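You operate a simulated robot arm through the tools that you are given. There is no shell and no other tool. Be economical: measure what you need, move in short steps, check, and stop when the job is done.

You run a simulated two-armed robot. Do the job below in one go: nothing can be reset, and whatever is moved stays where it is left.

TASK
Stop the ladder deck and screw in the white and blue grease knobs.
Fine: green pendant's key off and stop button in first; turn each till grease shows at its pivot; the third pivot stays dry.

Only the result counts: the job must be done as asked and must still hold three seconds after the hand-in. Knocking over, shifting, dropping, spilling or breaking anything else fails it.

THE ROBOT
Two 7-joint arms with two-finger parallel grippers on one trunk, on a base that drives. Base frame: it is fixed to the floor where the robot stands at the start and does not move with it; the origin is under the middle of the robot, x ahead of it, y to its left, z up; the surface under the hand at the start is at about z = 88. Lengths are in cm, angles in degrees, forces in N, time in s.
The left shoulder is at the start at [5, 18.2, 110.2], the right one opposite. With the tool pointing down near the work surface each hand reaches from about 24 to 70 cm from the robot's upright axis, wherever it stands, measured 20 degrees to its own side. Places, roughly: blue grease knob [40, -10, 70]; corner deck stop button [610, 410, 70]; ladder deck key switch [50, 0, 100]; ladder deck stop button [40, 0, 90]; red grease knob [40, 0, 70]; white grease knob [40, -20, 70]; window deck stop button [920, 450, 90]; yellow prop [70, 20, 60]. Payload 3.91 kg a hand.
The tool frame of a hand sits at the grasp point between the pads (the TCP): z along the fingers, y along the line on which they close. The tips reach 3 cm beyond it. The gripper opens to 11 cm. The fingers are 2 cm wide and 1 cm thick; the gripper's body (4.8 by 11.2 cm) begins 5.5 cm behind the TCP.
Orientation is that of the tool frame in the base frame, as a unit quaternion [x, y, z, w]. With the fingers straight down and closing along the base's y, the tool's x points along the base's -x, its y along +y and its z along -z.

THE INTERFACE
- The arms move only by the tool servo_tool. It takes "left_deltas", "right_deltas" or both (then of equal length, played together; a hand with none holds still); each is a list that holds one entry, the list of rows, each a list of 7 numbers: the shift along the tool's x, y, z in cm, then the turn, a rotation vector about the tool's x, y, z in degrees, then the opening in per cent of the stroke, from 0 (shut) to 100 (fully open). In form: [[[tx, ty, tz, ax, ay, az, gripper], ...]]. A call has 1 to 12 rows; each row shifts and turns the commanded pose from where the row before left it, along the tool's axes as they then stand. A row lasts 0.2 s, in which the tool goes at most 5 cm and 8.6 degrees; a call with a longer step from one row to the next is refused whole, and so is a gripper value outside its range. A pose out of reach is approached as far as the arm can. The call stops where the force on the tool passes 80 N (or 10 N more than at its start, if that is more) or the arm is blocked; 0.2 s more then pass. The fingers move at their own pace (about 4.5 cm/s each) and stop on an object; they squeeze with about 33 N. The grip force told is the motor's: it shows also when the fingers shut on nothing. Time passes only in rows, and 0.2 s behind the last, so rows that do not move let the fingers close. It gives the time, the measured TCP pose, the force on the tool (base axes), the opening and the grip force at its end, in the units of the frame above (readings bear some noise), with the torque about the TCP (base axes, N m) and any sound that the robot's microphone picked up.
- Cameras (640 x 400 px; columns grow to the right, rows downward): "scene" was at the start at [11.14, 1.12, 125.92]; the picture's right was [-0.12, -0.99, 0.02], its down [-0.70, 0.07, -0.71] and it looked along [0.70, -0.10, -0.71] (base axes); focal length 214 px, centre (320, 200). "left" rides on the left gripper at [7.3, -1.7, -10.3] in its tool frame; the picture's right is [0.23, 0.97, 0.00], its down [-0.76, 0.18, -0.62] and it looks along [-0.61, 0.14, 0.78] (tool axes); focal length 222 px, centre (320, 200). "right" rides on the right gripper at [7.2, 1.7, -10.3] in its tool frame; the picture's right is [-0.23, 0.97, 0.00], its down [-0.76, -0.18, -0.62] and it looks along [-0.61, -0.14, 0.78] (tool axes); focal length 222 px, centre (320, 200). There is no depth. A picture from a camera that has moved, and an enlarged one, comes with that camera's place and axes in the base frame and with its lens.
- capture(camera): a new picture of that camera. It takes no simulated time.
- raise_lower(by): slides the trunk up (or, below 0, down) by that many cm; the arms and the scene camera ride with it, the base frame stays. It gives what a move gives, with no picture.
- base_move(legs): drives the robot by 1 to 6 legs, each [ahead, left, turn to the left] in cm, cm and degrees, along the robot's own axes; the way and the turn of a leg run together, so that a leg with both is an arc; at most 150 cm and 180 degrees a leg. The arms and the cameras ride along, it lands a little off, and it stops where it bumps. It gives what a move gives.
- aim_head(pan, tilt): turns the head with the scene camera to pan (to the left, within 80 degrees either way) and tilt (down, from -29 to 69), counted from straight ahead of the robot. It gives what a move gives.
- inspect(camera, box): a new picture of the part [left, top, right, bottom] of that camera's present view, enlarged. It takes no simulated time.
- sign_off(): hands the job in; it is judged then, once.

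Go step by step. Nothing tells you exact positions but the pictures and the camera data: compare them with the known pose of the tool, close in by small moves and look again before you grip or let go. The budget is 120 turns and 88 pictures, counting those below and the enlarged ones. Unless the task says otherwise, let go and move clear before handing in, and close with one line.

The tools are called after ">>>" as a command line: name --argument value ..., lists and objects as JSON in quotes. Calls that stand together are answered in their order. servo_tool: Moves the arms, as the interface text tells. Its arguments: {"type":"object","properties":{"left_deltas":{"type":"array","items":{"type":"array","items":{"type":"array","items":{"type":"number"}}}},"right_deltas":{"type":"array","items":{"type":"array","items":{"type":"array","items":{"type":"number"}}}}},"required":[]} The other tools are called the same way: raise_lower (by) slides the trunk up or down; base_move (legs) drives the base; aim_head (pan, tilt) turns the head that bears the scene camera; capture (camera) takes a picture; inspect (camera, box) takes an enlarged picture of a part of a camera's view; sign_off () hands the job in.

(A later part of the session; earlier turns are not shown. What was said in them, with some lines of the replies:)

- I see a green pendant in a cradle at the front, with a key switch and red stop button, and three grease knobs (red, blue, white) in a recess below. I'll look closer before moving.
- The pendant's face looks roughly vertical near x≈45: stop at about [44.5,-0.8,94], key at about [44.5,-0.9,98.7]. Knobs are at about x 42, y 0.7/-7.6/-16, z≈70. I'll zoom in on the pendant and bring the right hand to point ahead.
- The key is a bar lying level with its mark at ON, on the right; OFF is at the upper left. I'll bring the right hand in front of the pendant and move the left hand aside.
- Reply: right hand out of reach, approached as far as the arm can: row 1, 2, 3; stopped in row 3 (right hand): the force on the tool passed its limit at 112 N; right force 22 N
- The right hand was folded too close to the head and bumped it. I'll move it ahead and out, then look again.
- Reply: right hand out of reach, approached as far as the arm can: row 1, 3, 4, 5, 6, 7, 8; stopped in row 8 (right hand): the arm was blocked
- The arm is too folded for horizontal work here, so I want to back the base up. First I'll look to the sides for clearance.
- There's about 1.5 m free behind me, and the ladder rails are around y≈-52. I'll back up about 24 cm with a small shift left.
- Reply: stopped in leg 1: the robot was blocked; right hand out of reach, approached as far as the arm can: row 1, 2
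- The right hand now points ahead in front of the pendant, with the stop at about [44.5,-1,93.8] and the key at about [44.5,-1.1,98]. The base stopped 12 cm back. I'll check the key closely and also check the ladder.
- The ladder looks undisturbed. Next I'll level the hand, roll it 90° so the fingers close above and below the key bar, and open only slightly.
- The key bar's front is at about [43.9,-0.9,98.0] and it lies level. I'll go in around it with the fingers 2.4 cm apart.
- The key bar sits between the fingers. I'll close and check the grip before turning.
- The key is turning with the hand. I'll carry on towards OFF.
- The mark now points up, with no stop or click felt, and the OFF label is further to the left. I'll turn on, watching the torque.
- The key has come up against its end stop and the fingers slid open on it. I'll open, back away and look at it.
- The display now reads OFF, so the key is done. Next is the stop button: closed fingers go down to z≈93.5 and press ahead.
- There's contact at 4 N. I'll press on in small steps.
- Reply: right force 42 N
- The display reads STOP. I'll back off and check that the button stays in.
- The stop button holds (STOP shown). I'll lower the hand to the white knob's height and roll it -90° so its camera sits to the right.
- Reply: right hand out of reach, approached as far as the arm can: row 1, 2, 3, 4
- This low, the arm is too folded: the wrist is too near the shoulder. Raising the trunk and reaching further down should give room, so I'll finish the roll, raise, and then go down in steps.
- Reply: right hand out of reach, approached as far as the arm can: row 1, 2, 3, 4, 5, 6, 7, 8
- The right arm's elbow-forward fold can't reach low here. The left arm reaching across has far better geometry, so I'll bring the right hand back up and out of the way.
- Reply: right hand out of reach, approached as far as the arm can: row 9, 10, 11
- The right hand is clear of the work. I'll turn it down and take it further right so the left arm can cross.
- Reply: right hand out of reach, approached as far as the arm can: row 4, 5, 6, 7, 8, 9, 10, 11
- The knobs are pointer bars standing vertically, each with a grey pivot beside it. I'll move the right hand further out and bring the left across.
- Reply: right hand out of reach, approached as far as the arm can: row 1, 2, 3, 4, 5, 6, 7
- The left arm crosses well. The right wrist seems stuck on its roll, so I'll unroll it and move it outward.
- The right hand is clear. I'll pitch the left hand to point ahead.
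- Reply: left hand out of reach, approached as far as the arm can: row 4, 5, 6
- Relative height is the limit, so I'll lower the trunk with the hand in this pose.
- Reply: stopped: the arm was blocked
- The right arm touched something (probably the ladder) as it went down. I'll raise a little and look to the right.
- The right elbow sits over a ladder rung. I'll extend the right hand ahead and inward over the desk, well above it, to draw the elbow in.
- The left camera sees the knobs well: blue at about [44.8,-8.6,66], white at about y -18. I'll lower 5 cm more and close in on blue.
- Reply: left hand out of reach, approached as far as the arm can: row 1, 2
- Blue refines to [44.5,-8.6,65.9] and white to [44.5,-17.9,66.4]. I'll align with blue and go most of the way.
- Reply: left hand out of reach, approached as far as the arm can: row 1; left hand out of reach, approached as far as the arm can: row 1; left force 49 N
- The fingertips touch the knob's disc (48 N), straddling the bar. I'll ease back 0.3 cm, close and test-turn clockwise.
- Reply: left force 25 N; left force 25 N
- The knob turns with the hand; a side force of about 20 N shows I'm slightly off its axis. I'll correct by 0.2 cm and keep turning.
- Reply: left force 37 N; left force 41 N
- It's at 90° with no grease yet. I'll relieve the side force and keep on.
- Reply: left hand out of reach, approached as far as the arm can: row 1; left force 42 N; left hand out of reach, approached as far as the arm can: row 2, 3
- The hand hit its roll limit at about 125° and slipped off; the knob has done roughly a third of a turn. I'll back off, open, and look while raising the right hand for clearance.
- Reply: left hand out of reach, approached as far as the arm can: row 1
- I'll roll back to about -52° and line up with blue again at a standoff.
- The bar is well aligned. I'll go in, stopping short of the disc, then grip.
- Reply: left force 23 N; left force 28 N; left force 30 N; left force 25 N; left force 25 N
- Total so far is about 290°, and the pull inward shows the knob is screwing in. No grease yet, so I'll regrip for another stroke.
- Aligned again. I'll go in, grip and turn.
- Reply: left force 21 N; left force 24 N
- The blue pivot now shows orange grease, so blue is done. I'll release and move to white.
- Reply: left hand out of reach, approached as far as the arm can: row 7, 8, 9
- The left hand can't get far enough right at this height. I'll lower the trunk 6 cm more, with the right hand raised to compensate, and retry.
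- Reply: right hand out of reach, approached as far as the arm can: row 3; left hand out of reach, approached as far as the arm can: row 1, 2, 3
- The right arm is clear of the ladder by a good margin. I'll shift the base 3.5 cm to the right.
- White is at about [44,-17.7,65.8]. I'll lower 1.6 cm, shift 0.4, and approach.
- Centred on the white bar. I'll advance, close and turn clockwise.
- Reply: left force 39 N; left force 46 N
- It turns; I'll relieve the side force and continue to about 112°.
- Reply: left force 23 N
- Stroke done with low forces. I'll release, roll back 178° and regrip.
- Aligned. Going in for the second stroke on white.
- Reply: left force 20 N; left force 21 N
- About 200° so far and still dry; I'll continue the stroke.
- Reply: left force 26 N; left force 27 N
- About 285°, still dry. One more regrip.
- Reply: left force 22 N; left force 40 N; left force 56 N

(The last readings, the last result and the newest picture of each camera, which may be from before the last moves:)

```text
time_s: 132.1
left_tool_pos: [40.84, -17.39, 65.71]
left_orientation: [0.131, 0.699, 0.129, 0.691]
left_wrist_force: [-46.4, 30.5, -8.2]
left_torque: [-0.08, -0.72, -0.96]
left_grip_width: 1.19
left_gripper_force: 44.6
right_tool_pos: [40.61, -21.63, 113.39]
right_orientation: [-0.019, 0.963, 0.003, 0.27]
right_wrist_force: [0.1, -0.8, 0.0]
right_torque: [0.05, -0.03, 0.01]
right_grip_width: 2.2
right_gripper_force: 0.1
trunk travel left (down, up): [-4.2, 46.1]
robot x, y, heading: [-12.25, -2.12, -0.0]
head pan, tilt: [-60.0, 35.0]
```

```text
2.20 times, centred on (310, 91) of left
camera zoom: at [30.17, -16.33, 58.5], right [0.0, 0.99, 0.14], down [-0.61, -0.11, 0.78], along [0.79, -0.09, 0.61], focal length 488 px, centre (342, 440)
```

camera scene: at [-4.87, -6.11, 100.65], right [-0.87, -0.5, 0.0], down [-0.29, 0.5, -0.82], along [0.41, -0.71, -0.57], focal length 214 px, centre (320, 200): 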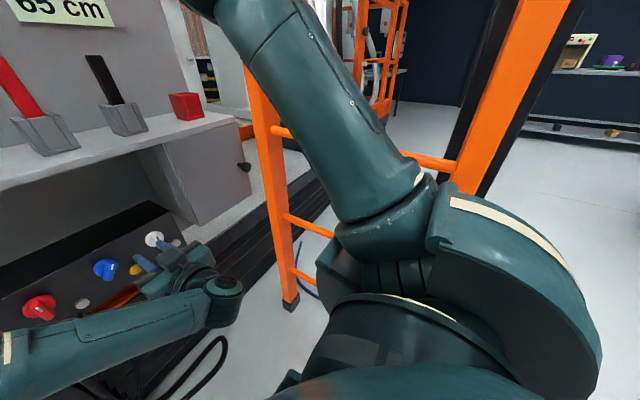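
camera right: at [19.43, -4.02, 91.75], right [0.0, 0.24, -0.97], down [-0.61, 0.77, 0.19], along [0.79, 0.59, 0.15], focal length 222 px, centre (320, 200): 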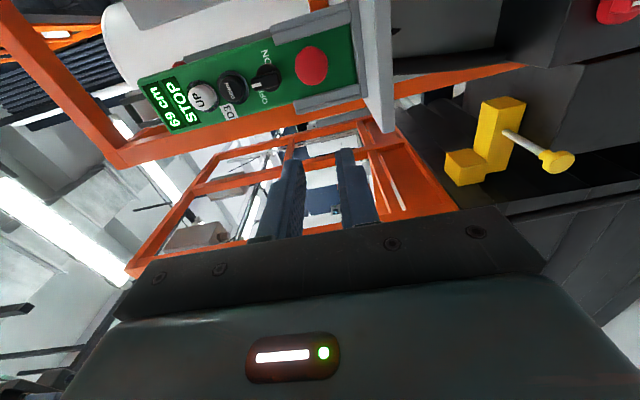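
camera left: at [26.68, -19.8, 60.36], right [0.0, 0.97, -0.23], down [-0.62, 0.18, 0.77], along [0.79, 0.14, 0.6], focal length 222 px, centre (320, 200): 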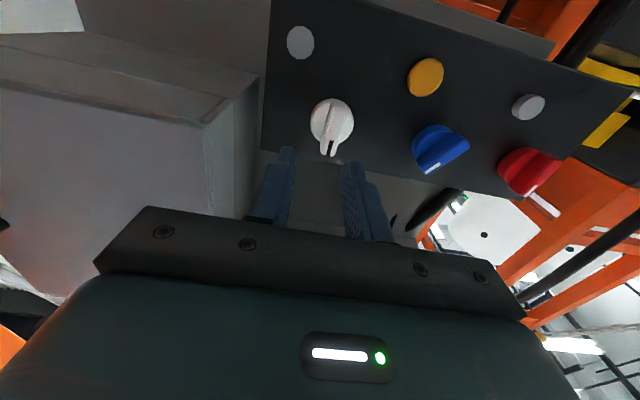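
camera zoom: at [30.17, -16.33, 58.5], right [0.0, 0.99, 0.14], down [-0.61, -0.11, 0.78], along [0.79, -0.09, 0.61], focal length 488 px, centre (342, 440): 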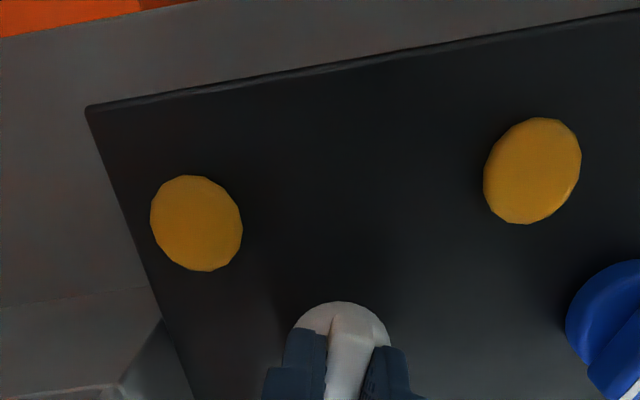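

White's pivot now shows grease too. I'll ease the load, let go, back away and check everything.

>>> servo_tool --left_deltas '[[[0, 0.2, -0.4, 0, 0, 0, 0], [0, 0, 0, 0, 0, 0, 28], [0, 0, 0, 0, 0, 0, 28], [0, 0, -3, 0, 0, 0, 28], [0, 0, -3, 0, 0, 0, 28], [0, 0, 0, 0, 0, 0, 28]]]'

>>> aim_head --pan 0 --tilt 30

>>> capture --camera "left"

>>> capture --camera "scene"

```text
time_s: 133.5
left_tool_pos: [34.52, -17.43, 65.96]
left_orientation: [0.13, 0.698, 0.128, 0.693]
left_wrist_force: [-0.9, 0.3, 0.5]
left_torque: [0.03, 0.02, 0.0]
left_grip_width: 3.1
left_gripper_force: 0.2
right_tool_pos: [40.79, -21.79, 113.2]
right_orientation: [-0.019, 0.963, 0.003, 0.27]
right_wrist_force: [-0.1, 0.3, -0.1]
right_torque: [0.01, -0.01, -0.02]
right_grip_width: 2.21
right_gripper_force: 0.1
trunk travel left (down, up): [-4.2, 46.1]
robot x, y, heading: [-12.32, -1.82, -0.1]
head pan, tilt: [-60.0, 35.0]
```

```text
time_s: 134.8
left_tool_pos: [34.44, -17.25, 65.91]
left_orientation: [0.129, 0.699, 0.128, 0.692]
left_wrist_force: [0.4, -0.2, 0.7]
left_torque: [0.0, -0.01, 0.02]
left_grip_width: 3.06
left_gripper_force: 0.0
right_tool_pos: [40.78, -21.66, 113.18]
right_orientation: [-0.019, 0.963, 0.003, 0.27]
right_wrist_force: [-0.7, 0.0, -0.4]
right_torque: [-0.02, 0.02, 0.01]
right_grip_width: 2.21
right_gripper_force: 0.1
trunk travel left (down, up): [-4.2, 46.1]
robot x, y, heading: [-12.42, -1.91, -0.2]
head pan, tilt: [0.0, 30.0]
```

```text
19 pictures are left
camera left: at [23.97, -16.3, 58.57], right [0.0, 0.99, 0.13], down [-0.62, -0.11, 0.78], along [0.79, -0.08, 0.61], focal length 222 px, centre (320, 200)
```

left: 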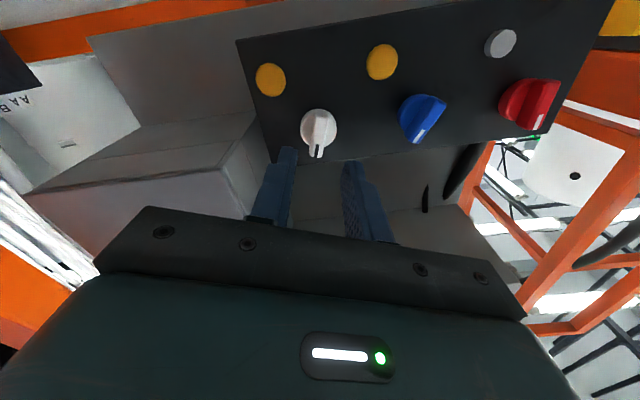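

```text
18 pictures are left
camera scene: at [-0.23, -1.99, 99.83], right [0.0, -1.0, 0.0], down [-0.5, 0.0, -0.87], along [0.87, 0.0, -0.5], focal length 214 px, centre (320, 200)
```

scene: 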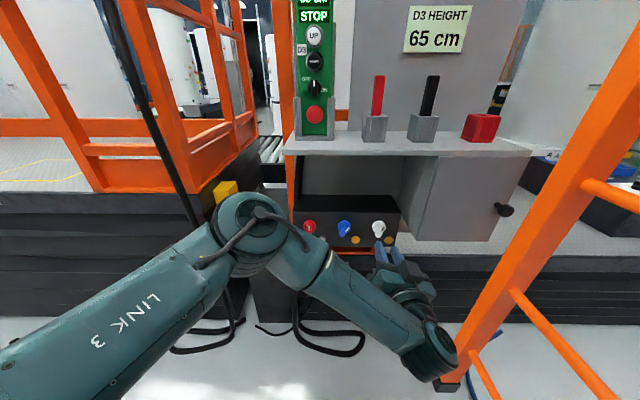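

Both the white and blue pivots show grease, and red's is dry. The pendant reads STOP with the key at OFF, the levers and socket are undisturbed, and the hands are clear, so I'm handing in.

>>> sign_off

```text
The job is handed in.
```

The ladder deck is stopped: the green pendant's key is at OFF, the stop button is in, and the display reads STOP. After that I screwed in the white and blue grease knobs until grease showed at each pivot, and the red pivot stayed dry.
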